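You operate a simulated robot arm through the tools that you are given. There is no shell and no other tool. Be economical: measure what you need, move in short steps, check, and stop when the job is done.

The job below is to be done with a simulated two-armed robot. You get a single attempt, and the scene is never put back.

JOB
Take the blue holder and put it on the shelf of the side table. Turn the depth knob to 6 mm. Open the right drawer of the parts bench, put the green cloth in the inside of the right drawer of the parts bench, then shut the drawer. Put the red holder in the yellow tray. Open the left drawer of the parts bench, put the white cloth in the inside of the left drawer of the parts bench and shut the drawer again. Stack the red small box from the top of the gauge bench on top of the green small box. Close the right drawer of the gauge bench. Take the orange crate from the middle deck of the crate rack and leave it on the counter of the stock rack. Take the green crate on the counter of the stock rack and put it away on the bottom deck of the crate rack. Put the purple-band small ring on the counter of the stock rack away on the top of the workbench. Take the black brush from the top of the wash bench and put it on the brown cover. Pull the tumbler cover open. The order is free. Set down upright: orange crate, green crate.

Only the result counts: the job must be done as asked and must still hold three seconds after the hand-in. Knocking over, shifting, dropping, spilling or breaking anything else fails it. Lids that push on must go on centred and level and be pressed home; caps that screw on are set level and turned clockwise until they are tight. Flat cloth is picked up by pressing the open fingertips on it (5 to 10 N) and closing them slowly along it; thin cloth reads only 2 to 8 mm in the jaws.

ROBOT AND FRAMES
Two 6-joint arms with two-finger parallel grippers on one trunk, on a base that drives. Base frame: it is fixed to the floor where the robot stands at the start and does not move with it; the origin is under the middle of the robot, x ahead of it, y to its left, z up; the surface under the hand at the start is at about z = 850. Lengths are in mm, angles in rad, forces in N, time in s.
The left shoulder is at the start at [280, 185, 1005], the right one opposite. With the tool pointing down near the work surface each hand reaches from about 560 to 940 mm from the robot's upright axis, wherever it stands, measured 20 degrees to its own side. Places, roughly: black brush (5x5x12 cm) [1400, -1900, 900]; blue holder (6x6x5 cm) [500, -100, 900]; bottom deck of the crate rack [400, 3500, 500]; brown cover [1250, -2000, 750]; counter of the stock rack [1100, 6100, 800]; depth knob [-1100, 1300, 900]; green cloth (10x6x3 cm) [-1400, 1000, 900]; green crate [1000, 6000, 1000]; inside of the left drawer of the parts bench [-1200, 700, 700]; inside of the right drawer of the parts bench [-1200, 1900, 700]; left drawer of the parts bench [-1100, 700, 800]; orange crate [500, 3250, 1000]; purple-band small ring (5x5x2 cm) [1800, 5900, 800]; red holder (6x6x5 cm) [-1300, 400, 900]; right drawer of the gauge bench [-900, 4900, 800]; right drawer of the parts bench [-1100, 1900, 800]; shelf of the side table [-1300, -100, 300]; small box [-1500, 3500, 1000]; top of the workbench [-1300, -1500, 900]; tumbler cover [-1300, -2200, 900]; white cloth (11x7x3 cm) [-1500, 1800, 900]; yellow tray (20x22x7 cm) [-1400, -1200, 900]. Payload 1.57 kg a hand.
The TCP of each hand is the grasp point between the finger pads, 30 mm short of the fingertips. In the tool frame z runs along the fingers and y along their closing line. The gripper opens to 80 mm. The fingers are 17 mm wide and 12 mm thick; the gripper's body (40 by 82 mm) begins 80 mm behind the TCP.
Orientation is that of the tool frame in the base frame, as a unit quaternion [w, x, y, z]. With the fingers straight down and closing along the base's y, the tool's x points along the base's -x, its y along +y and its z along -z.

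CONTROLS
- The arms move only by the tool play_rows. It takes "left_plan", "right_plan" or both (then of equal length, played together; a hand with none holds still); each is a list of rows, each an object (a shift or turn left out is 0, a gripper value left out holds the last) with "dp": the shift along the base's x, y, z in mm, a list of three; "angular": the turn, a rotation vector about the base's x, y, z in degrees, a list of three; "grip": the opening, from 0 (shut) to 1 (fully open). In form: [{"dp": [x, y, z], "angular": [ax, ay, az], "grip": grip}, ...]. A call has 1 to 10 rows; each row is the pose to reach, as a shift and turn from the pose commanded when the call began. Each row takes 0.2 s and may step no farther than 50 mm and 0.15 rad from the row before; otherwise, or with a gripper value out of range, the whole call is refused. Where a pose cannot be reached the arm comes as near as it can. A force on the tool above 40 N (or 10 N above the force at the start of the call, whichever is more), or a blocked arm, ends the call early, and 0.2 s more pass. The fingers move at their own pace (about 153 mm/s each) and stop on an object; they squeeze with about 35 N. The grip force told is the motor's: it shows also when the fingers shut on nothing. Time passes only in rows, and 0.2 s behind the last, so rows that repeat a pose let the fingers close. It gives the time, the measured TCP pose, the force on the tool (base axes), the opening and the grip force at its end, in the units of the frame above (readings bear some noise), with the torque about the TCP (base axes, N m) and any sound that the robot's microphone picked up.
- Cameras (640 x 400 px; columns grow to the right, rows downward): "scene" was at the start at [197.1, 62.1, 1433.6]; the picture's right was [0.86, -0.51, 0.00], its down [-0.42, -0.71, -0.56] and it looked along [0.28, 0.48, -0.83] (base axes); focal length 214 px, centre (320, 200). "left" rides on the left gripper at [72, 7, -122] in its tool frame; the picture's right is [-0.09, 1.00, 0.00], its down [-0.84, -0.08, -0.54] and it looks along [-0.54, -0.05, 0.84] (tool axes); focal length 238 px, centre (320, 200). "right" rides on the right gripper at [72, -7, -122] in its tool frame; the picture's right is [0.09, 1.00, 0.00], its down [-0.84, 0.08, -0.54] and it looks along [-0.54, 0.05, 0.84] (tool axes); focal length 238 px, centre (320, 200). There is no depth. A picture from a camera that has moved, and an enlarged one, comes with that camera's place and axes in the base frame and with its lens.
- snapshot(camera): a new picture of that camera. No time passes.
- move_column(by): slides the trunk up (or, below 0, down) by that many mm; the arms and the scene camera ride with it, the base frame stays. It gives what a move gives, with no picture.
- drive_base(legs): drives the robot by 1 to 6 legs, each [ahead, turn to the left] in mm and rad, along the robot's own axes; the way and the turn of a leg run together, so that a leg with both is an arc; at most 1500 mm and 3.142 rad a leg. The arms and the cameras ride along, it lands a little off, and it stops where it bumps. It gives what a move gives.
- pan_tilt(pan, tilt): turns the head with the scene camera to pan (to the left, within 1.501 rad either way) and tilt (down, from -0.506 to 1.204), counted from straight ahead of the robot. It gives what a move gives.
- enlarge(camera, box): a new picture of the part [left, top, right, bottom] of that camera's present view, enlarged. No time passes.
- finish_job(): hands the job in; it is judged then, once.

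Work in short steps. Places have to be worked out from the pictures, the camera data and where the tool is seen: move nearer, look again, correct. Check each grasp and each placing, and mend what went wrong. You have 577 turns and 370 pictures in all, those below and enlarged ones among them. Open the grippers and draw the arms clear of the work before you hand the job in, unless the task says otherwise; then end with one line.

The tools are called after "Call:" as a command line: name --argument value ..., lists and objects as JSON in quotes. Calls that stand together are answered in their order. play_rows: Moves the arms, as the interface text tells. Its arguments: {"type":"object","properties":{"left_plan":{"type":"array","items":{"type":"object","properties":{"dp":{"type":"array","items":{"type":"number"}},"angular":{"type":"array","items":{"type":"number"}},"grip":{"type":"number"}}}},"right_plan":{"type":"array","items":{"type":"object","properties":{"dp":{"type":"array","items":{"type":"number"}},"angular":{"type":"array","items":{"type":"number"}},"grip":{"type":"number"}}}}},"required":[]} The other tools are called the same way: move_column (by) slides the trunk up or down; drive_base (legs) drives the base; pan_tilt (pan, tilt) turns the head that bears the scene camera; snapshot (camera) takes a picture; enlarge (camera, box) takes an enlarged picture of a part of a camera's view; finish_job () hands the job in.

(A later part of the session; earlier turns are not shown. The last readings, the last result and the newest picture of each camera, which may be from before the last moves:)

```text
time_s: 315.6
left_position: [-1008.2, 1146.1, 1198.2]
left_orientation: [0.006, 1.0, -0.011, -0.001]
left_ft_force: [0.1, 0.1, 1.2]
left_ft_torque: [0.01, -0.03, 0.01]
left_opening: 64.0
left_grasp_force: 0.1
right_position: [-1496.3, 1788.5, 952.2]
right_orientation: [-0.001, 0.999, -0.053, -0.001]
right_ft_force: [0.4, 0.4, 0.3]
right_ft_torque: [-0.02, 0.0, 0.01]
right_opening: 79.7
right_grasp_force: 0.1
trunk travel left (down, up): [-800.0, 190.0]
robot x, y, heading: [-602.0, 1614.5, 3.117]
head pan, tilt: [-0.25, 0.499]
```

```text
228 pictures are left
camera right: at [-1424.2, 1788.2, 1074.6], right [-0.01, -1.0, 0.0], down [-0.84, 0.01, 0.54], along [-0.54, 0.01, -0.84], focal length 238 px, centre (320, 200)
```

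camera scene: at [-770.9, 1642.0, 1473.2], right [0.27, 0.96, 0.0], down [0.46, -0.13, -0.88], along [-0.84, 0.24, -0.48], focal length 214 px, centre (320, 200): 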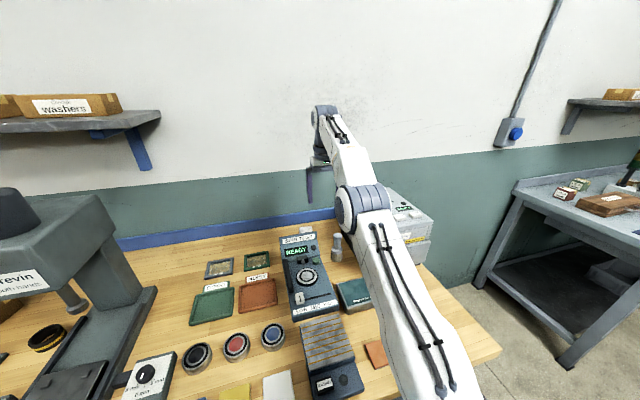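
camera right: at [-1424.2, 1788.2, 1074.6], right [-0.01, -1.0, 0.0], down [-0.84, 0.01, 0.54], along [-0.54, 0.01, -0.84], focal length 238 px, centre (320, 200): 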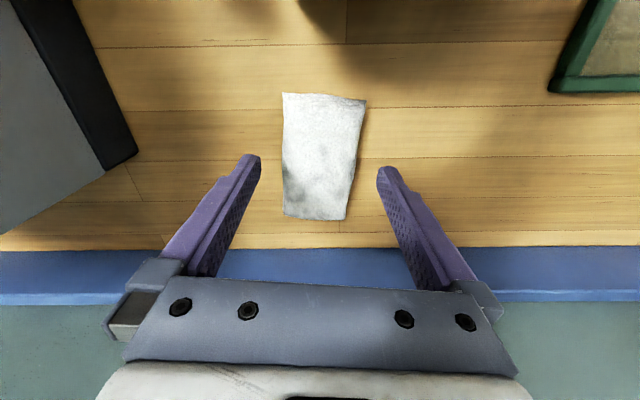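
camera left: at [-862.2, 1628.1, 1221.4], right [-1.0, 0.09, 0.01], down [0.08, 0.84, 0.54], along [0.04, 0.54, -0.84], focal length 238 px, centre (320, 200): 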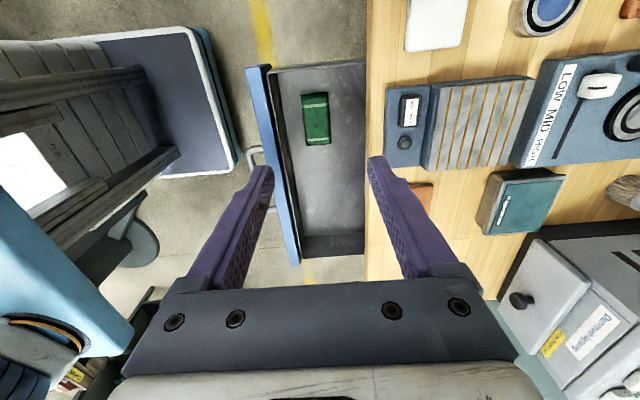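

Centred. I lower to TCP≈911 and close on it.

Call:
play_rows --right_plan '[{"dp": [-3, 0, -20]}, {"dp": [-3, 0, -33]}, {"dp": [-3, 0, -40]}, {"dp": [-3, 0, -41], "grip": 0.7}, {"dp": [-3, 0, -41], "grip": 0.5}, {"dp": [-3, 0, -41], "grip": 0.2}, {"dp": [-3, 0, -41], "grip": 0}, {"dp": [-3, 0, -41], "grip": 0}]'

Call:
snapshot --camera "right"

```text
time_s: 317.4
left_position: [-1008.8, 1145.1, 1200.3]
left_orientation: [0.006, 1.0, -0.01, 0.0]
left_ft_force: [0.1, -0.1, 0.1]
left_ft_torque: [-0.01, 0.0, -0.02]
left_opening: 64.0
left_grasp_force: 0.0
right_position: [-1500.3, 1789.1, 911.5]
right_orientation: [0.0, 0.999, -0.053, -0.001]
right_ft_force: [0.6, 1.8, 7.7]
right_ft_torque: [0.05, -0.13, 0.0]
right_opening: 63.7
right_grasp_force: 34.7
trunk travel left (down, up): [-800.0, 190.0]
robot x, y, heading: [-604.6, 1614.1, 3.123]
head pan, tilt: [-0.25, 0.499]
```

```text
227 pictures are left
camera right: at [-1428.7, 1788.0, 1032.8], right [-0.01, -1.0, 0.0], down [-0.84, 0.01, 0.54], along [-0.54, 0.01, -0.84], focal length 238 px, centre (320, 200)
```

right: 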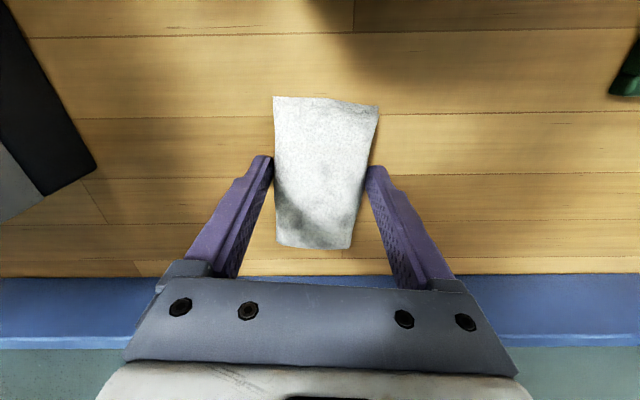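

Gripped at 64 mm. I lift, retract, and back the base away.

Call:
play_rows --right_plan '[{"dp": [0, 0, 45]}, {"dp": [2, 0, 90]}, {"dp": [5, 0, 135]}, {"dp": [20, 0, 180]}, {"dp": [50, 0, 215]}, {"dp": [95, -5, 220]}, {"dp": [140, -10, 220]}, {"dp": [185, -15, 220]}, {"dp": [230, -20, 220]}, {"dp": [270, -25, 220]}]'

Call:
drive_base --legs '[[-400, 0]]'

Call:
move_column --by -100

Call:
snapshot --camera "right"

Call:
snapshot --camera "scene"

```text
time_s: 319.6
left_position: [-1008.9, 1145.5, 1199.9]
left_orientation: [0.006, 1.0, -0.011, -0.001]
left_ft_force: [0.8, 0.0, 0.5]
left_ft_torque: [0.01, -0.03, -0.04]
left_opening: 63.9
left_grasp_force: 0.1
right_position: [-1230.8, 1765.1, 1131.9]
right_orientation: [-0.002, 0.999, -0.053, -0.001]
right_ft_force: [-0.8, 0.6, -0.5]
right_ft_torque: [0.02, 0.02, 0.02]
right_opening: 63.6
right_grasp_force: 34.9
trunk travel left (down, up): [-800.0, 190.0]
robot x, y, heading: [-605.2, 1614.0, 3.115]
head pan, tilt: [-0.25, 0.499]
```

```text
time_s: 322.1
left_position: [-606.4, 1136.2, 1199.9]
left_orientation: [0.006, 1.0, -0.011, 0.0]
left_ft_force: [0.3, 0.6, -0.8]
left_ft_torque: [0.01, -0.03, -0.01]
left_opening: 64.1
left_grasp_force: 0.0
right_position: [-829.5, 1755.3, 1131.3]
right_orientation: [-0.001, 0.999, -0.053, -0.001]
right_ft_force: [-0.4, -0.2, -0.5]
right_ft_torque: [0.01, -0.01, 0.01]
right_opening: 63.7
right_grasp_force: 34.6
trunk travel left (down, up): [-800.0, 190.0]
robot x, y, heading: [-200.6, 1606.0, 3.119]
head pan, tilt: [-0.25, 0.499]
```

```text
time_s: 323.4
left_position: [-606.3, 1135.5, 1099.5]
left_orientation: [0.006, 1.0, -0.011, -0.001]
left_ft_force: [-0.7, 0.7, 1.0]
left_ft_torque: [-0.01, 0.04, 0.0]
left_opening: 64.2
left_grasp_force: 0.0
right_position: [-828.8, 1756.5, 1031.0]
right_orientation: [-0.001, 0.999, -0.053, -0.001]
right_ft_force: [-0.1, 0.2, -0.4]
right_ft_torque: [0.0, -0.02, -0.01]
right_opening: 63.7
right_grasp_force: 35.2
trunk travel left (down, up): [-700.0, 290.0]
robot x, y, heading: [-202.6, 1610.0, 3.12]
head pan, tilt: [-0.25, 0.499]
```

```text
226 pictures are left
camera right: at [-757.2, 1755.3, 1153.8], right [-0.01, -1.0, 0.0], down [-0.84, 0.01, 0.54], along [-0.54, 0.01, -0.84], focal length 238 px, centre (320, 200)
```

right: 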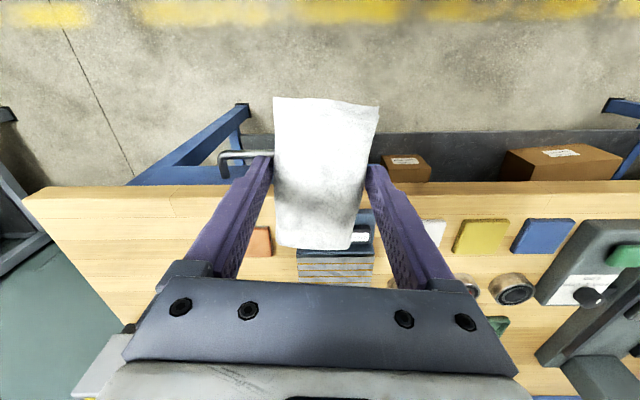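

```text
225 pictures are left
camera scene: at [-450.5, 1633.6, 1473.3], right [0.27, 0.96, 0.0], down [0.46, -0.13, -0.88], along [-0.85, 0.24, -0.48], focal length 214 px, centre (320, 200)
```

scene: 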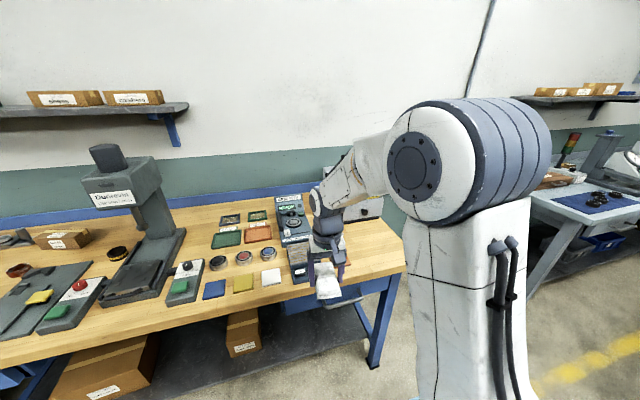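

Nothing else was disturbed. I raise the right hand and yaw it 85° so the cloth's long side lies along y for the drawer.

Call:
play_rows --right_plan '[{"dp": [5, 5, 10], "angular": [0, 0, 8.5]}, {"dp": [10, 10, 20], "angular": [0, 0, 17]}, {"dp": [15, 15, 30], "angular": [0, 0, 25.5]}, {"dp": [20, 20, 40], "angular": [0, 0, 34]}, {"dp": [20, 25, 50], "angular": [0, 0, 42.5]}, {"dp": [20, 30, 60], "angular": [0, 0, 51]}, {"dp": [20, 35, 70], "angular": [0, 0, 59.5]}, {"dp": [20, 40, 80], "angular": [0, 0, 68]}, {"dp": [20, 45, 90], "angular": [0, 0, 76.5]}, {"dp": [20, 50, 100], "angular": [0, 0, 85]}]'

Call:
drive_base --legs '[[0, 1.571], [640, 0], [0, -1.55]]'

Call:
pan_tilt --pan 0.3 --tilt 0.7

Call:
snapshot --camera "scene"

```text
time_s: 325.6
left_position: [-605.4, 1135.5, 1100.7]
left_orientation: [0.005, 1.0, -0.011, 0.0]
left_ft_force: [0.1, -0.3, -0.5]
left_ft_torque: [0.04, 0.04, 0.0]
left_opening: 64.1
left_grasp_force: 0.1
right_position: [-810.0, 1805.2, 1131.8]
right_orientation: [0.0, 0.771, 0.637, -0.002]
right_ft_force: [-0.7, 0.2, -0.7]
right_ft_torque: [-0.04, 0.04, -0.03]
right_opening: 63.6
right_grasp_force: 35.4
trunk travel left (down, up): [-700.0, 290.0]
robot x, y, heading: [-203.5, 1603.6, 3.118]
head pan, tilt: [-0.25, 0.499]
```

```text
time_s: 336.8
left_position: [-632.9, 482.7, 1099.7]
left_orientation: [0.007, 1.0, -0.012, 0.0]
left_ft_force: [-0.4, 0.9, 0.3]
left_ft_torque: [-0.02, 0.03, 0.0]
left_opening: 64.0
left_grasp_force: 0.0
right_position: [-835.5, 1151.8, 1132.6]
right_orientation: [-0.001, 0.772, 0.636, -0.001]
right_ft_force: [-0.3, 0.7, 0.1]
right_ft_torque: [0.01, 0.0, 0.0]
right_opening: 63.8
right_grasp_force: 34.8
trunk travel left (down, up): [-700.0, 290.0]
robot x, y, heading: [-228.8, 953.7, 3.117]
head pan, tilt: [-0.25, 0.499]
```

```text
time_s: 337.8
left_position: [-633.6, 481.8, 1100.3]
left_orientation: [0.007, 1.0, -0.01, 0.0]
left_ft_force: [0.1, -0.5, -0.5]
left_ft_torque: [0.01, -0.01, 0.03]
left_opening: 63.9
left_grasp_force: 0.0
right_position: [-836.1, 1151.8, 1131.8]
right_orientation: [0.0, 0.772, 0.636, -0.002]
right_ft_force: [0.9, -0.5, 0.0]
right_ft_torque: [-0.01, 0.03, 0.05]
right_opening: 63.7
right_grasp_force: 34.8
trunk travel left (down, up): [-700.0, 290.0]
robot x, y, heading: [-229.0, 953.2, 3.119]
head pan, tilt: [0.3, 0.7]
```

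```text
224 pictures are left
camera scene: at [-471.1, 932.4, 1455.6], right [-0.27, 0.96, 0.0], down [0.62, 0.17, -0.77], along [-0.74, -0.21, -0.64], focal length 214 px, centre (320, 200)
```

scene: 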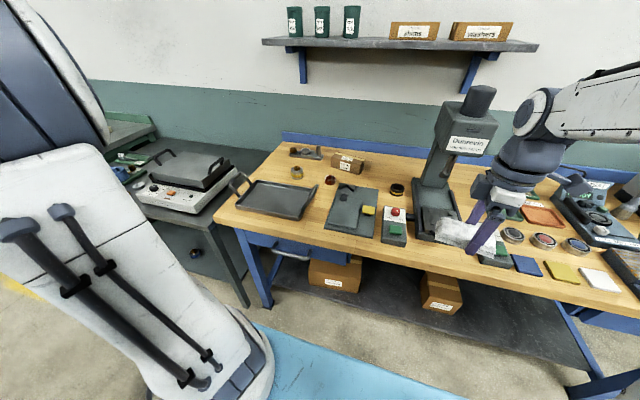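

Call:
enlarge --camera "scene" --box '[200, 190, 400, 310]'

```text
3.20 times, centred on (300, 250) of scene
camera zoom: at [-471.1, 932.4, 1455.6], right [-0.27, 0.96, 0.0], down [0.62, 0.17, -0.77], along [-0.74, -0.21, -0.64], focal length 686 px, centre (384, 40)
```

zoom: 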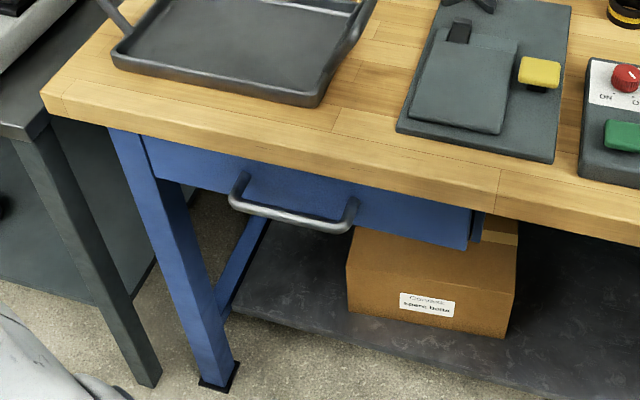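

The left drawer's bar is at about [-908,698,785]. I turn the left hand to the horizontal pose (mirror of before) while moving it forward at height.

Call:
play_rows --left_plan '[{"dp": [-25, 18, 4], "angular": [-4.9, 4.9, -4.9], "grip": 1}, {"dp": [-50, 36, 8], "angular": [-9.8, 9.8, -9.8]}, {"dp": [-75, 54, 12], "angular": [-14.7, 14.7, -14.7]}, {"dp": [-100, 72, 16], "angular": [-19.6, 19.6, -19.6]}, {"dp": [-125, 90, 20], "angular": [-24.5, 24.5, -24.5]}, {"dp": [-150, 108, 24], "angular": [-29.4, 29.4, -29.4]}, {"dp": [-175, 126, 28], "angular": [-34.3, 34.3, -34.3]}, {"dp": [-200, 144, 30], "angular": [-39.2, 39.2, -39.2]}, {"dp": [-225, 162, 30], "angular": [-44.1, 44.1, -44.1]}, {"dp": [-250, 180, 30], "angular": [-49, 49, -49]}]'

Call:
play_rows --left_plan '[{"dp": [-15, 10, 0], "angular": [-4.8, 4.8, -4.8]}, {"dp": [-30, 20, 0], "angular": [-9.6, 9.6, -9.6]}, {"dp": [-45, 25, 0], "angular": [-14.4, 14.4, -14.4]}, {"dp": [-60, 30, 0], "angular": [-19.2, 19.2, -19.2]}, {"dp": [-60, 30, 0], "angular": [-20.4, 20.4, -20.4]}]'

Call:
snapshot --camera "left"

```text
time_s: 340.0
left_position: [-916.2, 653.4, 1150.9]
left_orientation: [0.397, 0.732, -0.393, -0.389]
left_ft_force: [-0.8, 0.0, 0.2]
left_ft_torque: [-0.01, 0.03, 0.0]
left_opening: 80.0
left_grasp_force: 0.0
left hand out of reach, approached as far as the arm can: row 5, 6, 7, 8, 9, 10
right_position: [-836.1, 1152.3, 1131.3]
right_orientation: [-0.001, 0.771, 0.637, -0.002]
right_ft_force: [0.1, 0.6, 0.0]
right_ft_torque: [0.02, 0.04, 0.02]
right_opening: 63.7
right_grasp_force: 35.1
trunk travel left (down, up): [-700.0, 290.0]
robot x, y, heading: [-230.6, 951.9, 3.117]
head pan, tilt: [0.3, 0.7]
```

```text
time_s: 341.2
left_position: [-975.0, 682.6, 1152.5]
left_orientation: [0.509, 0.489, -0.502, -0.499]
left_ft_force: [0.1, -0.2, -0.4]
left_ft_torque: [0.02, 0.01, 0.04]
left_opening: 80.1
left_grasp_force: 0.0
left hand out of reach, approached as far as the arm can: row 1, 2, 3
right_position: [-836.3, 1152.1, 1132.3]
right_orientation: [0.0, 0.771, 0.636, -0.001]
right_ft_force: [0.5, -0.6, -1.0]
right_ft_torque: [-0.01, 0.0, 0.0]
right_opening: 63.8
right_grasp_force: 35.1
trunk travel left (down, up): [-700.0, 290.0]
robot x, y, heading: [-232.4, 949.5, 3.11]
head pan, tilt: [0.3, 0.7]
```

```text
222 pictures are left
camera left: at [-853.5, 610.8, 1157.6], right [0.02, 0.12, 0.99], down [0.54, 0.83, -0.11], along [-0.84, 0.54, -0.05], focal length 238 px, centre (320, 200)
```

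left: 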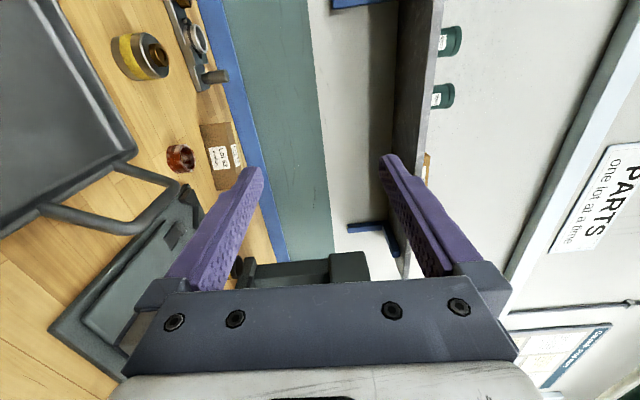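

Pose reached. I back off 170 mm and lower the trunk to bring the hand to handle height.

Call:
drive_base --legs '[[-170, 0]]'

Call:
move_column --by -368

Call:
snapshot --camera "left"

Call:
snapshot --camera "scene"

```text
time_s: 342.7
left_position: [-804.7, 677.2, 1152.8]
left_orientation: [0.509, 0.49, -0.502, -0.499]
left_ft_force: [-0.3, -0.3, -0.9]
left_ft_torque: [0.01, -0.02, -0.01]
left_opening: 79.5
left_grasp_force: 0.1
right_position: [-665.9, 1147.5, 1131.6]
right_orientation: [0.0, 0.771, 0.637, -0.001]
right_ft_force: [0.0, -0.7, -0.3]
right_ft_torque: [0.0, 0.0, 0.0]
right_opening: 63.6
right_grasp_force: 34.8
trunk travel left (down, up): [-700.0, 290.0]
robot x, y, heading: [-58.0, 946.6, 3.12]
head pan, tilt: [0.3, 0.7]
```

```text
time_s: 346.2
left_position: [-804.3, 678.3, 782.8]
left_orientation: [0.509, 0.489, -0.503, -0.499]
left_ft_force: [-0.4, 0.1, 0.0]
left_ft_torque: [0.03, 0.01, 0.0]
left_opening: 79.9
left_grasp_force: 0.0
right_position: [-665.9, 1147.5, 763.9]
right_orientation: [0.0, 0.771, 0.637, -0.002]
right_ft_force: [-0.1, 0.5, 0.4]
right_ft_torque: [0.0, 0.0, -0.01]
right_opening: 63.9
right_grasp_force: 34.9
trunk travel left (down, up): [-332.0, 658.0]
robot x, y, heading: [-60.2, 942.8, 3.116]
head pan, tilt: [0.3, 0.7]
```

```text
221 pictures are left
camera left: at [-682.8, 606.3, 789.7], right [0.01, 0.11, 0.99], down [0.54, 0.83, -0.1], along [-0.84, 0.54, -0.05], focal length 238 px, centre (320, 200)
```

left: 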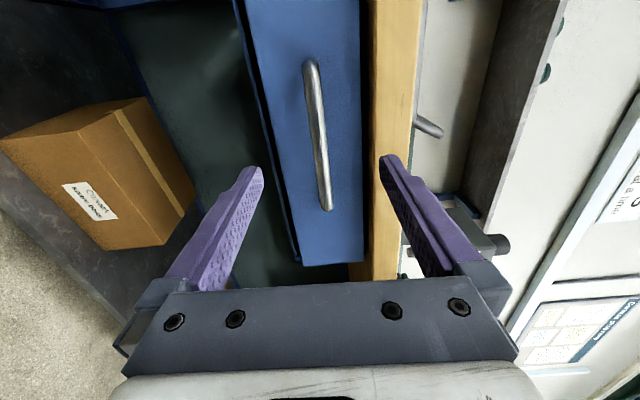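

```text
220 pictures are left
camera scene: at [-300.7, 928.1, 1087.6], right [-0.27, 0.96, 0.0], down [0.62, 0.18, -0.76], along [-0.74, -0.21, -0.64], focal length 214 px, centre (320, 200)
```

scene: 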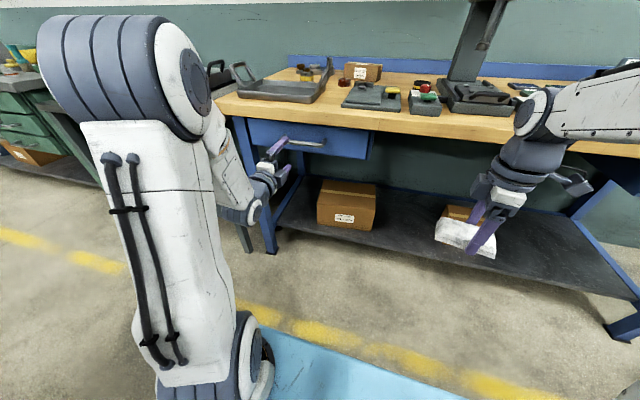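

The bar is centred at hand height. I reach forward 92 mm with the arm.

Call:
play_rows --left_plan '[{"dp": [-35, 3, 0]}, {"dp": [-65, 6, 0]}, {"dp": [-92, 8, 0]}]'

Call:
snapshot --camera "left"

```text
time_s: 347.0
left_position: [-895.9, 684.8, 783.3]
left_orientation: [0.509, 0.49, -0.503, -0.497]
left_ft_force: [0.3, 0.6, -0.8]
left_ft_torque: [0.0, -0.01, -0.02]
left_opening: 80.1
left_grasp_force: 0.1
right_position: [-666.2, 1147.0, 763.4]
right_orientation: [0.0, 0.771, 0.637, -0.002]
right_ft_force: [-0.5, -0.1, 0.5]
right_ft_torque: [0.0, 0.02, 0.02]
right_opening: 63.7
right_grasp_force: 34.8
trunk travel left (down, up): [-332.0, 658.0]
robot x, y, heading: [-59.8, 944.7, 3.114]
head pan, tilt: [0.3, 0.7]
```

```text
219 pictures are left
camera left: at [-774.1, 614.5, 789.1], right [0.01, 0.11, 0.99], down [0.54, 0.83, -0.1], along [-0.84, 0.54, -0.05], focal length 238 px, centre (320, 200)
```

left: 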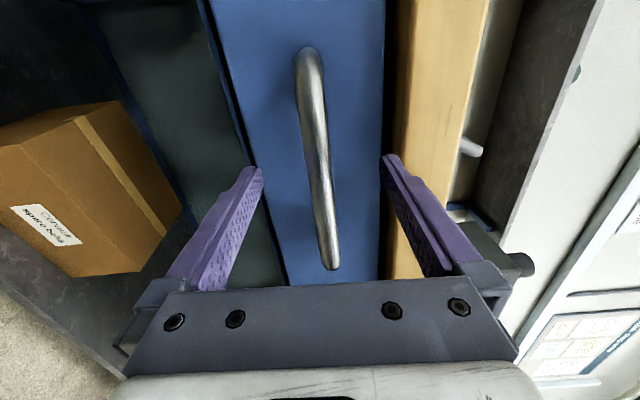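

Matches the first drawer's view. I close on the bar.

Call:
play_rows --left_plan '[{"grip": 0.5}, {"grip": 0.2}, {"grip": 0.05}, {"grip": 0.05}]'

Call:
play_rows --left_plan '[{"dp": [20, 0, 0]}, {"dp": [45, 0, 0]}, {"dp": [70, 0, 0]}, {"dp": [95, 0, 0]}, {"dp": [115, 0, 0]}]'

Call:
snapshot --camera "scene"

```text
time_s: 348.0
left_position: [-896.6, 685.7, 784.5]
left_orientation: [0.509, 0.489, -0.502, -0.5]
left_ft_force: [-1.5, 0.2, 4.8]
left_ft_torque: [0.59, 0.09, -0.1]
left_opening: 15.0
left_grasp_force: 30.8
right_position: [-665.4, 1146.9, 763.5]
right_orientation: [0.0, 0.771, 0.637, -0.001]
right_ft_force: [-0.7, 0.3, -0.6]
right_ft_torque: [0.02, 0.01, 0.0]
right_opening: 63.6
right_grasp_force: 35.1
trunk travel left (down, up): [-332.0, 658.0]
robot x, y, heading: [-58.5, 947.7, 3.118]
head pan, tilt: [0.3, 0.7]
```

```text
time_s: 349.2
left_position: [-797.9, 686.2, 784.0]
left_orientation: [0.507, 0.49, -0.505, -0.498]
left_ft_force: [0.1, 13.2, -1.8]
left_ft_torque: [0.52, 0.03, 0.16]
left_opening: 15.0
left_grasp_force: 31.1
left hand out of reach, approached as far as the arm can: row 5
right_position: [-665.8, 1148.3, 763.9]
right_orientation: [0.001, 0.772, 0.636, -0.001]
right_ft_force: [0.3, -0.1, -0.4]
right_ft_torque: [-0.01, 0.01, 0.01]
right_opening: 63.7
right_grasp_force: 35.0
trunk travel left (down, up): [-332.0, 658.0]
robot x, y, heading: [-63.7, 945.6, 3.118]
head pan, tilt: [0.3, 0.7]
```

```text
218 pictures are left
camera scene: at [-300.8, 928.7, 1087.4], right [-0.27, 0.96, 0.0], down [0.62, 0.18, -0.76], along [-0.74, -0.21, -0.64], focal length 214 px, centre (320, 200)
```

scene: 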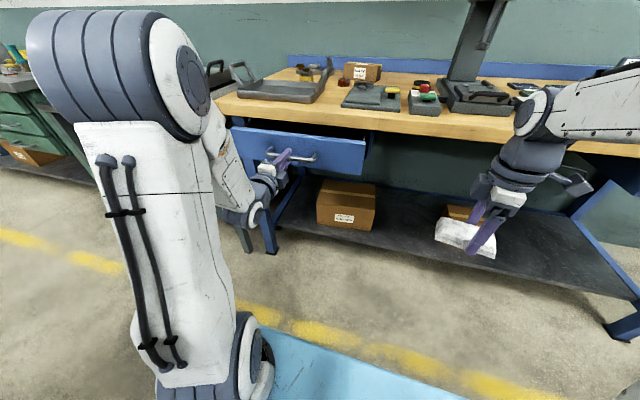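

Opened 99 mm by the arm. I back the base 90 mm more.

Call:
drive_base --legs '[[-90, 0]]'

Call:
snapshot --camera "scene"

```text
time_s: 350.4
left_position: [-706.9, 683.8, 783.7]
left_orientation: [0.508, 0.489, -0.505, -0.498]
left_ft_force: [-0.7, 22.2, -10.5]
left_ft_torque: [0.56, -0.06, -0.26]
left_opening: 15.1
left_grasp_force: 30.5
right_position: [-575.1, 1145.5, 763.0]
right_orientation: [0.0, 0.771, 0.636, -0.001]
right_ft_force: [-0.6, -0.2, -0.6]
right_ft_torque: [0.02, 0.0, -0.02]
right_opening: 63.7
right_grasp_force: 35.4
trunk travel left (down, up): [-332.0, 658.0]
robot x, y, heading: [32.9, 940.2, 3.12]
head pan, tilt: [0.3, 0.7]
```

```text
217 pictures are left
camera scene: at [-209.2, 926.6, 1087.4], right [-0.27, 0.96, 0.0], down [0.62, 0.18, -0.76], along [-0.74, -0.21, -0.64], focal length 214 px, centre (320, 200)
```

scene: 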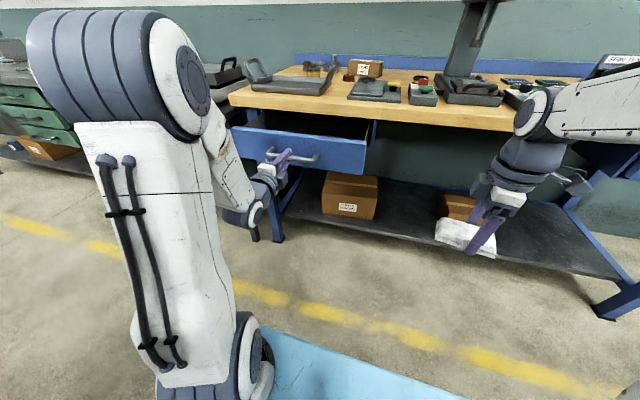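

Open 190 mm without a bump. I take 25 mm more, then release.

Call:
drive_base --legs '[[-25, 0]]'

Call:
play_rows --left_plan '[{"grip": 0.6}, {"grip": 1}]'

```text
time_s: 351.2
left_position: [-681.3, 683.8, 784.3]
left_orientation: [0.507, 0.489, -0.505, -0.498]
left_ft_force: [-1.8, 6.6, -1.5]
left_ft_torque: [0.59, -0.01, 0.08]
left_opening: 15.2
left_grasp_force: 31.0
right_position: [-548.0, 1144.1, 765.0]
right_orientation: [0.0, 0.772, 0.636, -0.001]
right_ft_force: [0.1, -0.8, -0.5]
right_ft_torque: [0.02, -0.03, -0.03]
right_opening: 63.9
right_grasp_force: 34.6
trunk travel left (down, up): [-332.0, 658.0]
robot x, y, heading: [59.0, 944.7, 3.12]
head pan, tilt: [0.3, 0.7]
```

```text
time_s: 351.8
left_position: [-681.4, 684.8, 784.1]
left_orientation: [0.506, 0.489, -0.505, -0.5]
left_ft_force: [0.3, 0.1, -0.3]
left_ft_torque: [0.01, -0.02, 0.0]
left_opening: 80.0
left_grasp_force: 0.1
right_position: [-549.5, 1145.0, 762.8]
right_orientation: [0.0, 0.772, 0.636, -0.001]
right_ft_force: [0.1, -0.2, -0.9]
right_ft_torque: [0.0, -0.01, 0.0]
right_opening: 63.7
right_grasp_force: 35.0
trunk travel left (down, up): [-332.0, 658.0]
robot x, y, heading: [57.0, 946.2, 3.116]
head pan, tilt: [0.3, 0.7]
```

To free the fingers without backing further, I swing the hand about the bar (yaw -40°) and draw it out along its own axis.

Call:
play_rows --left_plan '[{"angular": [0, 0, -8]}, {"dp": [2, 0, 0], "angular": [0, 0, -16]}, {"dp": [4, -2, 0], "angular": [0, 0, -24]}, {"dp": [6, -4, 0], "angular": [0, 0, -32]}, {"dp": [8, -6, 0], "angular": [0, 0, -40]}, {"dp": [25, -20, 0], "angular": [0, 0, -40]}, {"dp": [45, -36, 0], "angular": [0, 0, -40]}, {"dp": [60, -50, 0], "angular": [0, 0, -40]}]'

Call:
snapshot --camera "left"

Call:
snapshot --camera "scene"

```text
time_s: 353.6
left_position: [-620.7, 634.4, 786.2]
left_orientation: [-0.303, -0.286, 0.643, 0.643]
left_ft_force: [-0.1, 0.0, 0.7]
left_ft_torque: [-0.01, 0.01, -0.04]
left_opening: 80.1
left_grasp_force: 0.0
right_position: [-549.2, 1144.7, 763.5]
right_orientation: [-0.001, 0.771, 0.636, -0.002]
right_ft_force: [-0.3, -0.7, -0.2]
right_ft_torque: [0.01, 0.0, -0.02]
right_opening: 63.6
right_grasp_force: 35.3
trunk travel left (down, up): [-332.0, 658.0]
robot x, y, heading: [55.5, 944.3, 3.11]
head pan, tilt: [0.3, 0.7]
```

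```text
216 pictures are left
camera left: at [-574.7, 500.5, 791.8], right [0.08, 0.08, 0.99], down [0.95, 0.28, -0.1], along [-0.29, 0.96, -0.05], focal length 238 px, centre (320, 200)
```

left: 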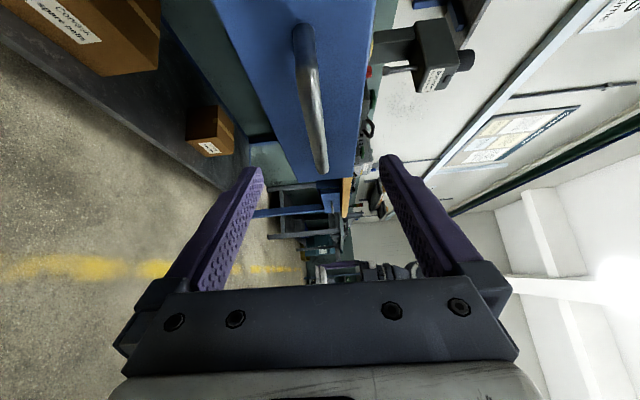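

```text
215 pictures are left
camera scene: at [-183.5, 925.7, 1087.5], right [-0.27, 0.96, 0.0], down [0.62, 0.18, -0.76], along [-0.74, -0.21, -0.64], focal length 214 px, centre (320, 200)
```

scene: 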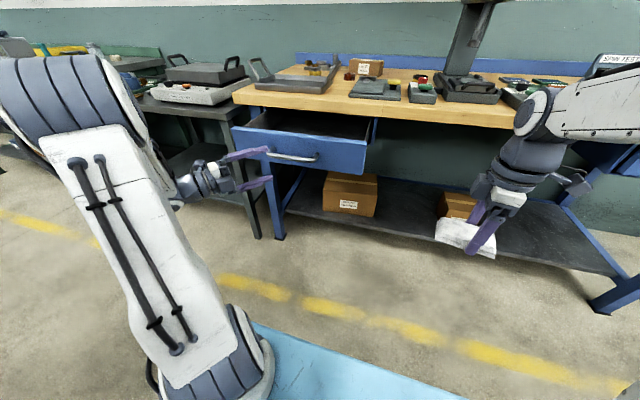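

The hand is free of the bar. I raise the trunk, go forward 200 mm and shift to y≈760 so the right hand can reach the drawer.

Call:
move_column --by 368

Call:
drive_base --legs '[[200, 0], [0, 1.571], [210, 0], [0, -1.555]]'

Call:
snapshot --camera "scene"

Call:
snapshot --camera "right"

```text
time_s: 357.1
left_position: [-620.8, 634.1, 1153.0]
left_orientation: [-0.305, -0.287, 0.642, 0.642]
left_ft_force: [0.1, -0.2, 0.3]
left_ft_torque: [0.04, 0.0, 0.01]
left_opening: 79.6
left_grasp_force: 0.0
right_position: [-548.3, 1145.3, 1131.1]
right_orientation: [0.0, 0.771, 0.637, -0.001]
right_ft_force: [0.5, -0.9, 0.8]
right_ft_torque: [0.0, 0.01, 0.03]
right_opening: 63.7
right_grasp_force: 35.1
trunk travel left (down, up): [-700.0, 290.0]
robot x, y, heading: [57.8, 942.2, 3.116]
head pan, tilt: [0.3, 0.7]
```

```text
time_s: 367.6
left_position: [-828.2, 431.1, 1152.1]
left_orientation: [-0.304, -0.286, 0.643, 0.643]
left_ft_force: [0.4, 0.0, 0.1]
left_ft_torque: [0.02, 0.02, 0.01]
left_opening: 79.7
left_grasp_force: 0.1
right_position: [-754.5, 940.5, 1132.1]
right_orientation: [0.0, 0.772, 0.636, -0.002]
right_ft_force: [0.0, -0.2, -0.4]
right_ft_torque: [-0.03, -0.01, 0.02]
right_opening: 63.7
right_grasp_force: 35.2
trunk travel left (down, up): [-700.0, 290.0]
robot x, y, heading: [-149.8, 740.8, 3.113]
head pan, tilt: [0.3, 0.7]
```

```text
214 pictures are left
camera scene: at [-390.2, 721.3, 1455.5], right [-0.27, 0.96, 0.0], down [0.62, 0.17, -0.76], along [-0.74, -0.21, -0.64], focal length 214 px, centre (320, 200)
```

scene: 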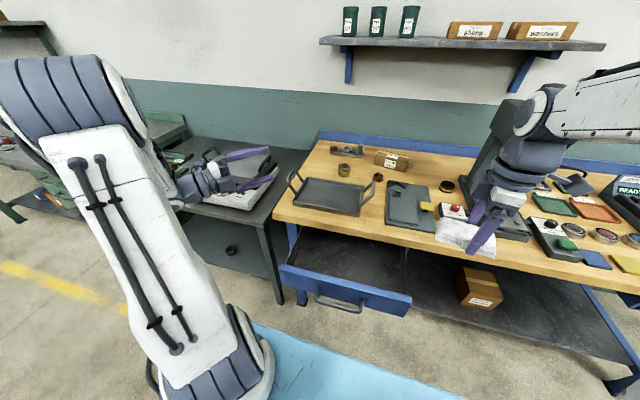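

```text
213 pictures are left
camera right: at [-747.5, 1014.1, 1254.1], right [0.99, -0.1, 0.0], down [-0.08, -0.84, 0.54], along [-0.06, -0.54, -0.84], focal length 238 px, centre (320, 200)
```

right: 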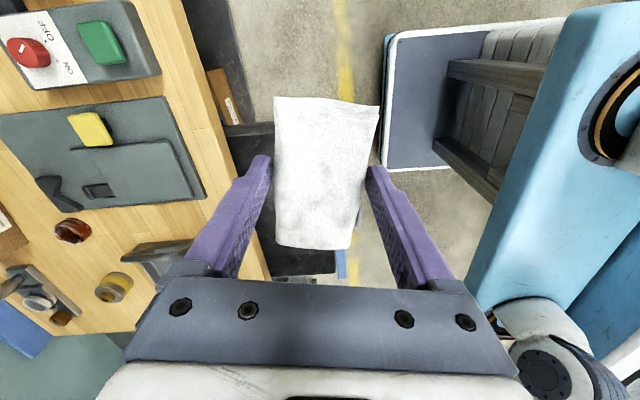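

The drawer is wide open before me. I move the right hand with the cloth over [-842,765] and square its yaw.

Call:
play_rows --right_plan '[{"dp": [-15, -35, 0], "angular": [0, 0, 5]}, {"dp": [-30, -70, 0], "angular": [0, 0, 11]}, {"dp": [-50, -105, 0], "angular": [0, 0, 11]}, {"dp": [-70, -140, 0], "angular": [0, 0, 11]}, {"dp": [-86, -175, 0], "angular": [0, 0, 11]}, {"dp": [-86, -175, -45], "angular": [0, 0, 11]}, {"dp": [-86, -175, -90], "angular": [0, 0, 11]}, {"dp": [-86, -175, -135], "angular": [0, 0, 11]}, {"dp": [-86, -175, -180], "angular": [0, 0, 11]}]'

Call:
snapshot --camera "right"

Call:
enlarge --camera "scene" --box '[240, 150, 480, 330]'

```text
time_s: 369.6
left_position: [-828.1, 430.5, 1153.5]
left_orientation: [-0.304, -0.286, 0.643, 0.642]
left_ft_force: [-0.3, -0.1, 0.4]
left_ft_torque: [-0.01, -0.05, 0.03]
left_opening: 80.2
left_grasp_force: 0.0
right_position: [-841.8, 766.2, 950.8]
right_orientation: [0.0, 0.708, 0.706, -0.003]
right_ft_force: [-0.8, -0.3, -0.6]
right_ft_torque: [0.0, 0.01, 0.01]
right_opening: 63.6
right_grasp_force: 34.1
trunk travel left (down, up): [-700.0, 290.0]
robot x, y, heading: [-147.2, 741.1, 3.115]
head pan, tilt: [0.3, 0.7]
```

```text
212 pictures are left
camera right: at [-848.3, 838.3, 1073.9], right [1.0, 0.09, 0.0], down [0.08, -0.84, 0.54], along [0.05, -0.54, -0.84], focal length 238 px, centre (320, 200)
```

right: 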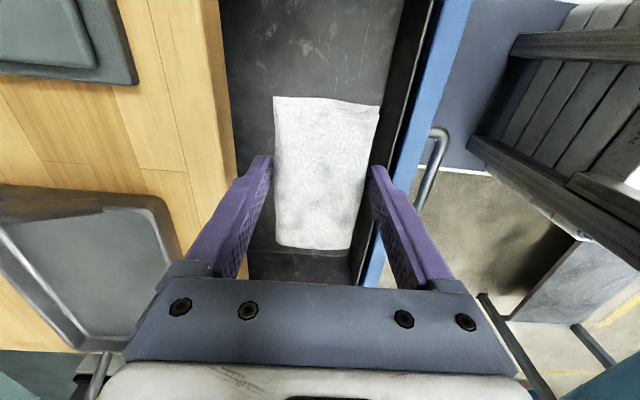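

```text
2.22 times, centred on (360, 240) of scene
camera zoom: at [-390.0, 721.4, 1455.6], right [-0.27, 0.96, 0.0], down [0.62, 0.17, -0.76], along [-0.74, -0.21, -0.64], focal length 477 px, centre (231, 111)
```

zoom: 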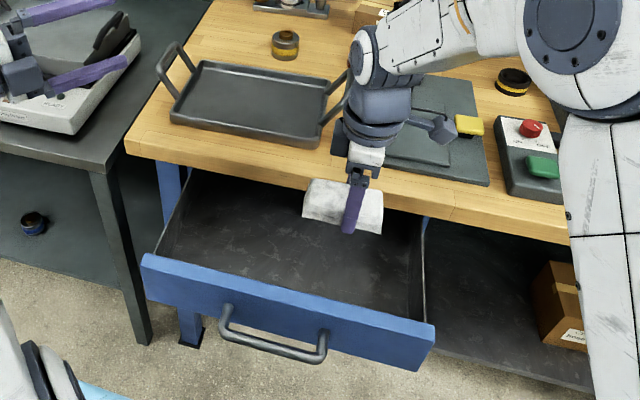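

Well centred in the opening. I lower to the drawer floor.

Call:
play_rows --right_plan '[{"dp": [0, 0, -45]}, {"dp": [0, 0, -90]}, {"dp": [0, 0, -130]}, {"dp": [0, 0, -155]}, {"dp": [0, 0, -165]}, {"dp": [0, 0, -172]}, {"dp": [0, 0, -178]}, {"dp": [0, 0, -183]}]'

```text
time_s: 371.4
left_position: [-827.9, 431.8, 1154.8]
left_orientation: [-0.304, -0.285, 0.643, 0.642]
left_ft_force: [-0.9, 1.0, -0.6]
left_ft_torque: [0.02, 0.02, 0.0]
left_opening: 80.0
left_grasp_force: 0.1
right_position: [-843.4, 766.7, 770.6]
right_orientation: [-0.001, 0.708, 0.706, -0.004]
right_ft_force: [1.6, 4.0, 20.5]
right_ft_torque: [-0.47, -0.62, 0.13]
right_opening: 63.7
right_grasp_force: 35.1
trunk travel left (down, up): [-700.0, 290.0]
robot x, y, heading: [-148.1, 741.1, 3.117]
head pan, tilt: [0.3, 0.7]
```

Touching the drawer floor. I open and rise.

Call:
play_rows --right_plan '[{"dp": [0, 0, 2], "grip": 0.95}, {"dp": [0, 0, 2], "grip": 0.95}, {"dp": [0, 0, 35]}, {"dp": [0, 0, 80]}, {"dp": [0, 0, 125]}, {"dp": [0, 0, 170]}, {"dp": [0, 0, 215]}, {"dp": [0, 0, 260]}, {"dp": [0, 0, 305]}]'

Call:
snapshot --camera "right"

```text
time_s: 373.4
left_position: [-827.9, 430.2, 1154.0]
left_orientation: [-0.304, -0.287, 0.643, 0.642]
left_ft_force: [0.9, 0.3, -0.1]
left_ft_torque: [-0.02, -0.02, -0.02]
left_opening: 80.0
left_grasp_force: 0.0
right_position: [-840.0, 764.5, 1076.9]
right_orientation: [0.0, 0.708, 0.707, -0.001]
right_ft_force: [0.0, -0.3, 0.5]
right_ft_torque: [-0.02, -0.02, 0.01]
right_opening: 75.9
right_grasp_force: 0.0
trunk travel left (down, up): [-700.0, 290.0]
robot x, y, heading: [-151.4, 743.2, 3.115]
head pan, tilt: [0.3, 0.7]
```

```text
210 pictures are left
camera right: at [-846.3, 837.9, 1199.2], right [1.0, 0.09, 0.0], down [0.08, -0.84, 0.54], along [0.05, -0.54, -0.84], focal length 238 px, centre (320, 200)
```

right: 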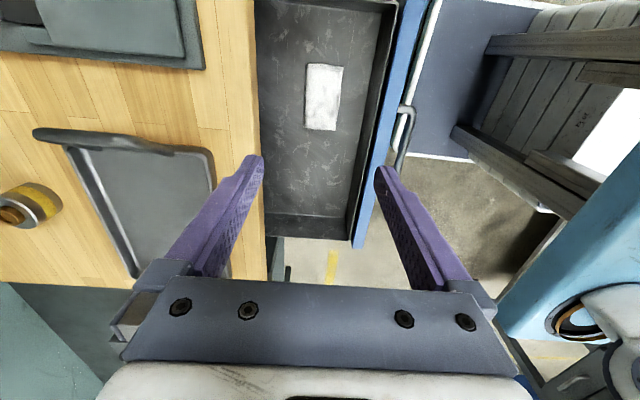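

The white cloth lies in the drawer. I yaw the right hand back and position it in front of the bar after backing 90 mm.

Call:
play_rows --right_plan '[{"dp": [10, -5, 0], "angular": [0, 0, -8.5], "grip": 0}, {"dp": [20, -10, 0], "angular": [0, 0, -17]}, {"dp": [30, -15, 0], "angular": [0, 0, -25.5]}, {"dp": [40, -20, 0], "angular": [0, 0, -34]}, {"dp": [50, -25, 0], "angular": [0, 0, -42.5]}, {"dp": [60, -30, 0], "angular": [0, 0, -51]}, {"dp": [70, -40, 0], "angular": [0, 0, -59.5]}, {"dp": [80, -50, 0], "angular": [0, 0, -68]}, {"dp": [90, -60, 0], "angular": [0, 0, -76.5]}, {"dp": [95, -66, 0], "angular": [0, 0, -85]}]'

Call:
drive_base --legs '[[-90, 0]]'

Call:
snapshot --camera "right"

```text
time_s: 375.6
left_position: [-829.0, 431.0, 1153.1]
left_orientation: [-0.304, -0.286, 0.643, 0.643]
left_ft_force: [-0.2, -0.2, 0.3]
left_ft_torque: [0.01, 0.01, -0.02]
left_opening: 79.7
left_grasp_force: 0.1
right_position: [-746.8, 700.0, 1073.8]
right_orientation: [-0.001, 0.999, 0.041, -0.001]
right_ft_force: [0.2, -0.7, -0.8]
right_ft_torque: [0.01, 0.0, -0.04]
right_opening: 0.0
right_grasp_force: 21.0
trunk travel left (down, up): [-700.0, 290.0]
robot x, y, heading: [-148.0, 737.6, 3.118]
head pan, tilt: [0.3, 0.7]
```

```text
time_s: 376.7
left_position: [-739.8, 428.9, 1152.9]
left_orientation: [-0.304, -0.286, 0.643, 0.642]
left_ft_force: [0.3, 0.2, 0.2]
left_ft_torque: [0.0, 0.02, 0.03]
left_opening: 80.1
left_grasp_force: 0.2
right_position: [-658.0, 699.3, 1074.0]
right_orientation: [-0.001, 0.999, 0.043, -0.001]
right_ft_force: [0.8, 0.4, 0.0]
right_ft_torque: [0.01, -0.04, -0.02]
right_opening: 0.1
right_grasp_force: 21.1
trunk travel left (down, up): [-700.0, 290.0]
robot x, y, heading: [-58.0, 737.6, 3.119]
head pan, tilt: [0.3, 0.7]
```

```text
209 pictures are left
camera right: at [-586.5, 711.6, 1195.6], right [0.18, -0.98, 0.0], down [-0.83, -0.15, 0.54], along [-0.53, -0.09, -0.84], focal length 238 px, centre (320, 200)
```

right: 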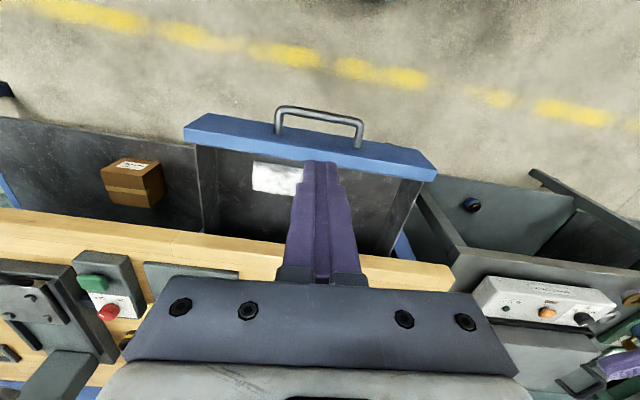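

Bar at x≈-680. I shift 17 mm back and lower to z≈800.

Call:
play_rows --right_plan '[{"dp": [17, 0, -20], "angular": [0, 0, -4.5]}, {"dp": [17, 0, -65], "angular": [0, 0, -4.5]}, {"dp": [17, 0, -110], "angular": [0, 0, -4.5]}, {"dp": [17, 0, -155], "angular": [0, 0, -4.5]}, {"dp": [17, 0, -200], "angular": [0, 0, -4.5]}, {"dp": [17, 0, -245], "angular": [0, 0, -4.5]}, {"dp": [17, 0, -272], "angular": [0, 0, -4.5]}]'

Call:
play_rows --right_plan '[{"dp": [-30, 0, 0]}, {"dp": [-65, 0, 0]}, {"dp": [-100, 0, 0]}, {"dp": [-135, 0, 0]}, {"dp": [-170, 0, 0]}, {"dp": [-205, 0, 0]}]'

Call:
snapshot --camera "right"

```text
time_s: 378.3
left_position: [-739.0, 428.4, 1153.9]
left_orientation: [-0.304, -0.287, 0.642, 0.643]
left_ft_force: [0.0, 0.1, 0.5]
left_ft_torque: [-0.03, 0.0, 0.02]
left_opening: 80.0
left_grasp_force: 0.1
right_position: [-642.1, 699.2, 800.9]
right_orientation: [-0.001, 1.0, 0.004, -0.001]
right_ft_force: [0.5, 0.2, -0.5]
right_ft_torque: [-0.01, 0.02, -0.03]
right_opening: 0.3
right_grasp_force: 20.9
trunk travel left (down, up): [-700.0, 290.0]
robot x, y, heading: [-56.8, 733.5, 3.114]
head pan, tilt: [0.3, 0.7]
```

```text
time_s: 379.7
left_position: [-738.5, 429.2, 1153.8]
left_orientation: [-0.303, -0.286, 0.642, 0.643]
left_ft_force: [-0.1, -0.5, -0.9]
left_ft_torque: [0.03, 0.0, -0.02]
left_opening: 80.1
left_grasp_force: 0.0
right_position: [-845.1, 698.7, 803.6]
right_orientation: [-0.001, 1.0, 0.003, -0.001]
right_ft_force: [0.2, 0.0, -0.2]
right_ft_torque: [-0.02, 0.02, -0.05]
right_opening: 0.0
right_grasp_force: 21.7
trunk travel left (down, up): [-700.0, 290.0]
robot x, y, heading: [-60.2, 737.7, 3.114]
head pan, tilt: [0.3, 0.7]
```

```text
208 pictures are left
camera right: at [-773.4, 705.2, 925.7], right [0.1, -1.0, 0.0], down [-0.83, -0.08, 0.54], along [-0.54, -0.05, -0.84], focal length 238 px, centre (320, 200)
```

right: 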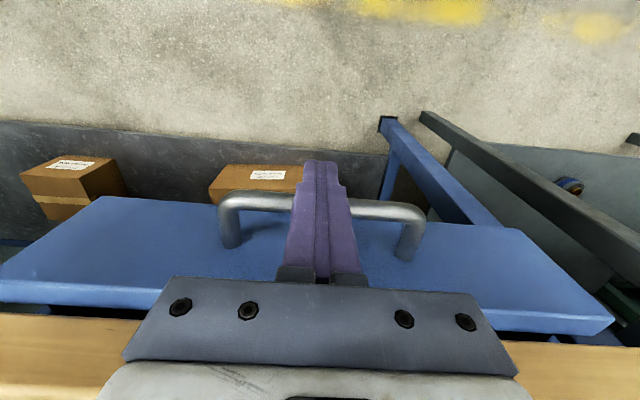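

Pushing in smoothly; I finish the stroke.

Call:
play_rows --right_plan '[{"dp": [-20, 0, 0]}, {"dp": [-35, 0, 0]}, {"dp": [-42, 0, 0]}, {"dp": [-47, 0, 0]}, {"dp": [-52, 0, 0]}, {"dp": [-56, 0, 0]}, {"dp": [-59, 0, 0]}]'

Call:
snapshot --camera "right"

```text
time_s: 380.9
left_position: [-738.1, 428.4, 1154.8]
left_orientation: [-0.304, -0.286, 0.642, 0.643]
left_ft_force: [-0.4, 0.7, -0.1]
left_ft_torque: [0.03, -0.04, 0.01]
left_opening: 79.9
left_grasp_force: 0.0
right_position: [-888.9, 696.2, 801.5]
right_orientation: [-0.003, 1.0, 0.004, 0.01]
right_ft_force: [9.5, 1.3, 8.6]
right_ft_torque: [-0.02, -0.18, -0.1]
right_opening: 0.0
right_grasp_force: 21.6
trunk travel left (down, up): [-700.0, 290.0]
robot x, y, heading: [-59.9, 738.5, 3.111]
head pan, tilt: [0.3, 0.7]
stopped in row 5 (right hand): the force on the tool passed its limit at 47 N (the readings are from after the stop); the commanded pose is now the measured one
```

```text
207 pictures are left
camera right: at [-818.7, 704.1, 924.8], right [0.1, -0.99, -0.01], down [-0.85, -0.09, 0.52], along [-0.52, -0.05, -0.85], focal length 238 px, centre (320, 200)
```

right: 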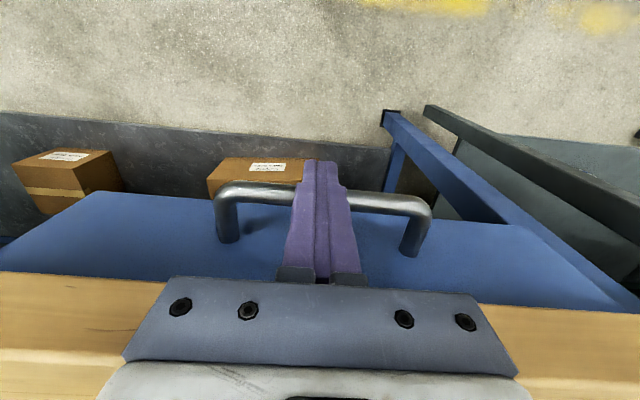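

Stopped again at the same depth. I back off and measure the bar.

Call:
play_rows --right_plan '[{"dp": [40, 0, 0]}, {"dp": [85, 0, 0]}, {"dp": [130, 0, 10]}, {"dp": [170, 5, 30]}, {"dp": [200, 20, 60]}, {"dp": [215, 50, 90]}, {"dp": [215, 80, 120]}, {"dp": [215, 110, 150]}]'

Call:
enlarge --camera "scene" --box '[240, 150, 480, 330]'

```text
time_s: 382.7
left_position: [-738.4, 428.0, 1154.1]
left_orientation: [-0.303, -0.286, 0.643, 0.642]
left_ft_force: [-0.2, -0.8, -0.2]
left_ft_torque: [0.01, 0.0, -0.03]
left_opening: 80.0
left_grasp_force: 0.0
right_position: [-674.4, 807.2, 949.7]
right_orientation: [-0.004, 1.0, 0.004, 0.011]
right_ft_force: [-0.1, -0.5, 0.2]
right_ft_torque: [0.01, 0.0, 0.01]
right_opening: 0.1
right_grasp_force: 21.1
trunk travel left (down, up): [-700.0, 290.0]
robot x, y, heading: [-62.8, 736.7, 3.116]
head pan, tilt: [0.3, 0.7]
```

```text
2.22 times, centred on (360, 240) of scene
camera zoom: at [-300.9, 718.9, 1455.5], right [-0.27, 0.96, 0.0], down [0.62, 0.17, -0.76], along [-0.74, -0.21, -0.64], focal length 477 px, centre (231, 111)
```

zoom: 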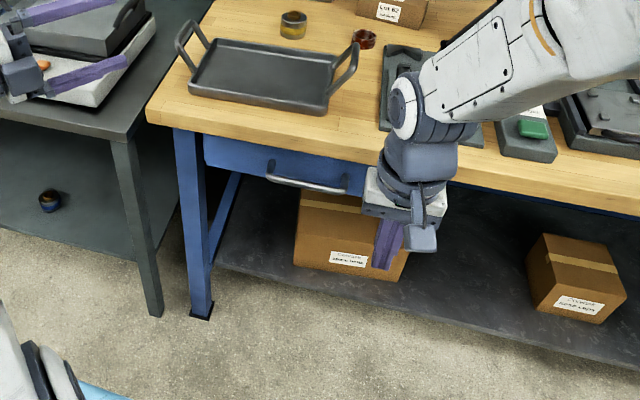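

Bar positions equal the shut state within 2 mm; both drawers are done. I restore the left hand to fingers-down.

Call:
play_rows --left_plan '[{"angular": [2.66, -5.71, 5.71]}, {"angular": [5.32, -11.42, 11.42]}, {"angular": [7.98, -17.13, 17.13]}, {"angular": [10.64, -22.84, 22.84]}, {"angular": [13.3, -28.55, 28.55]}, {"angular": [15.96, -34.26, 34.26]}, {"angular": [18.62, -39.97, 39.97]}, {"angular": [21.28, -45.68, 45.68]}, {"angular": [23.94, -51.39, 51.39]}, {"angular": [26.6, -57.1, 57.1]}]' --right_plan '[{"dp": [0, 10, 20]}, {"dp": [0, 20, 40]}, {"dp": [0, 30, 60]}, {"dp": [0, 40, 80]}, {"dp": [0, 50, 100]}, {"dp": [0, 60, 120]}, {"dp": [0, 70, 140]}, {"dp": [0, 80, 160]}, {"dp": [0, 90, 170], "angular": [0, 1.2, 0]}, {"dp": [0, 100, 175], "angular": [0, 1.2, 0], "grip": 1}]'

Call:
play_rows --left_plan '[{"angular": [2.66, -5.71, 5.71]}, {"angular": [5.32, -11.42, 11.42]}, {"angular": [7.98, -17.13, 17.13]}, {"angular": [10.64, -22.84, 22.84]}, {"angular": [13.3, -28.55, 28.55]}, {"angular": [15.96, -34.26, 34.26]}, {"angular": [18.9, -40.4, 40.4]}]'

```text
time_s: 384.9
left_position: [-739.5, 428.7, 1153.9]
left_orientation: [0.164, 0.858, -0.347, -0.342]
left_ft_force: [-0.4, 0.0, 0.4]
left_ft_torque: [0.01, 0.0, -0.01]
left_opening: 80.0
left_grasp_force: 0.1
right_position: [-674.6, 908.1, 1124.8]
right_orientation: [-0.004, 1.0, 0.003, -0.001]
right_ft_force: [-0.7, 0.4, 1.1]
right_ft_torque: [-0.03, -0.04, 0.0]
right_opening: 79.9
right_grasp_force: 0.1
trunk travel left (down, up): [-700.0, 290.0]
robot x, y, heading: [-60.1, 735.9, 3.112]
head pan, tilt: [0.3, 0.7]
```

```text
refused: row 7 steps farther than a row can; nothing moved
```

Call:
play_rows --left_plan '[{"angular": [2.66, -5.71, 5.71]}, {"angular": [5.32, -11.42, 11.42]}, {"angular": [7.98, -17.13, 17.13]}, {"angular": [10.64, -22.84, 22.84]}, {"angular": [13.3, -28.55, 28.55]}, {"angular": [15.96, -34.26, 34.26]}, {"angular": [18.62, -39.97, 39.97]}]'

```text
time_s: 386.5
left_position: [-724.2, 425.9, 1111.9]
left_orientation: [-0.095, 0.992, -0.017, -0.086]
left_ft_force: [-0.2, 0.4, 0.7]
left_ft_torque: [0.0, 0.0, 0.0]
left_opening: 80.3
left_grasp_force: 0.2
left hand out of reach, approached as far as the arm can: row 2, 3, 4, 5, 6, 7
right_position: [-674.5, 908.4, 1124.8]
right_orientation: [-0.004, 1.0, 0.003, -0.002]
right_ft_force: [-1.3, -1.1, 0.1]
right_ft_torque: [-0.03, 0.04, 0.02]
right_opening: 79.8
right_grasp_force: 0.0
trunk travel left (down, up): [-700.0, 290.0]
robot x, y, heading: [-59.1, 737.4, 3.113]
head pan, tilt: [0.3, 0.7]
```

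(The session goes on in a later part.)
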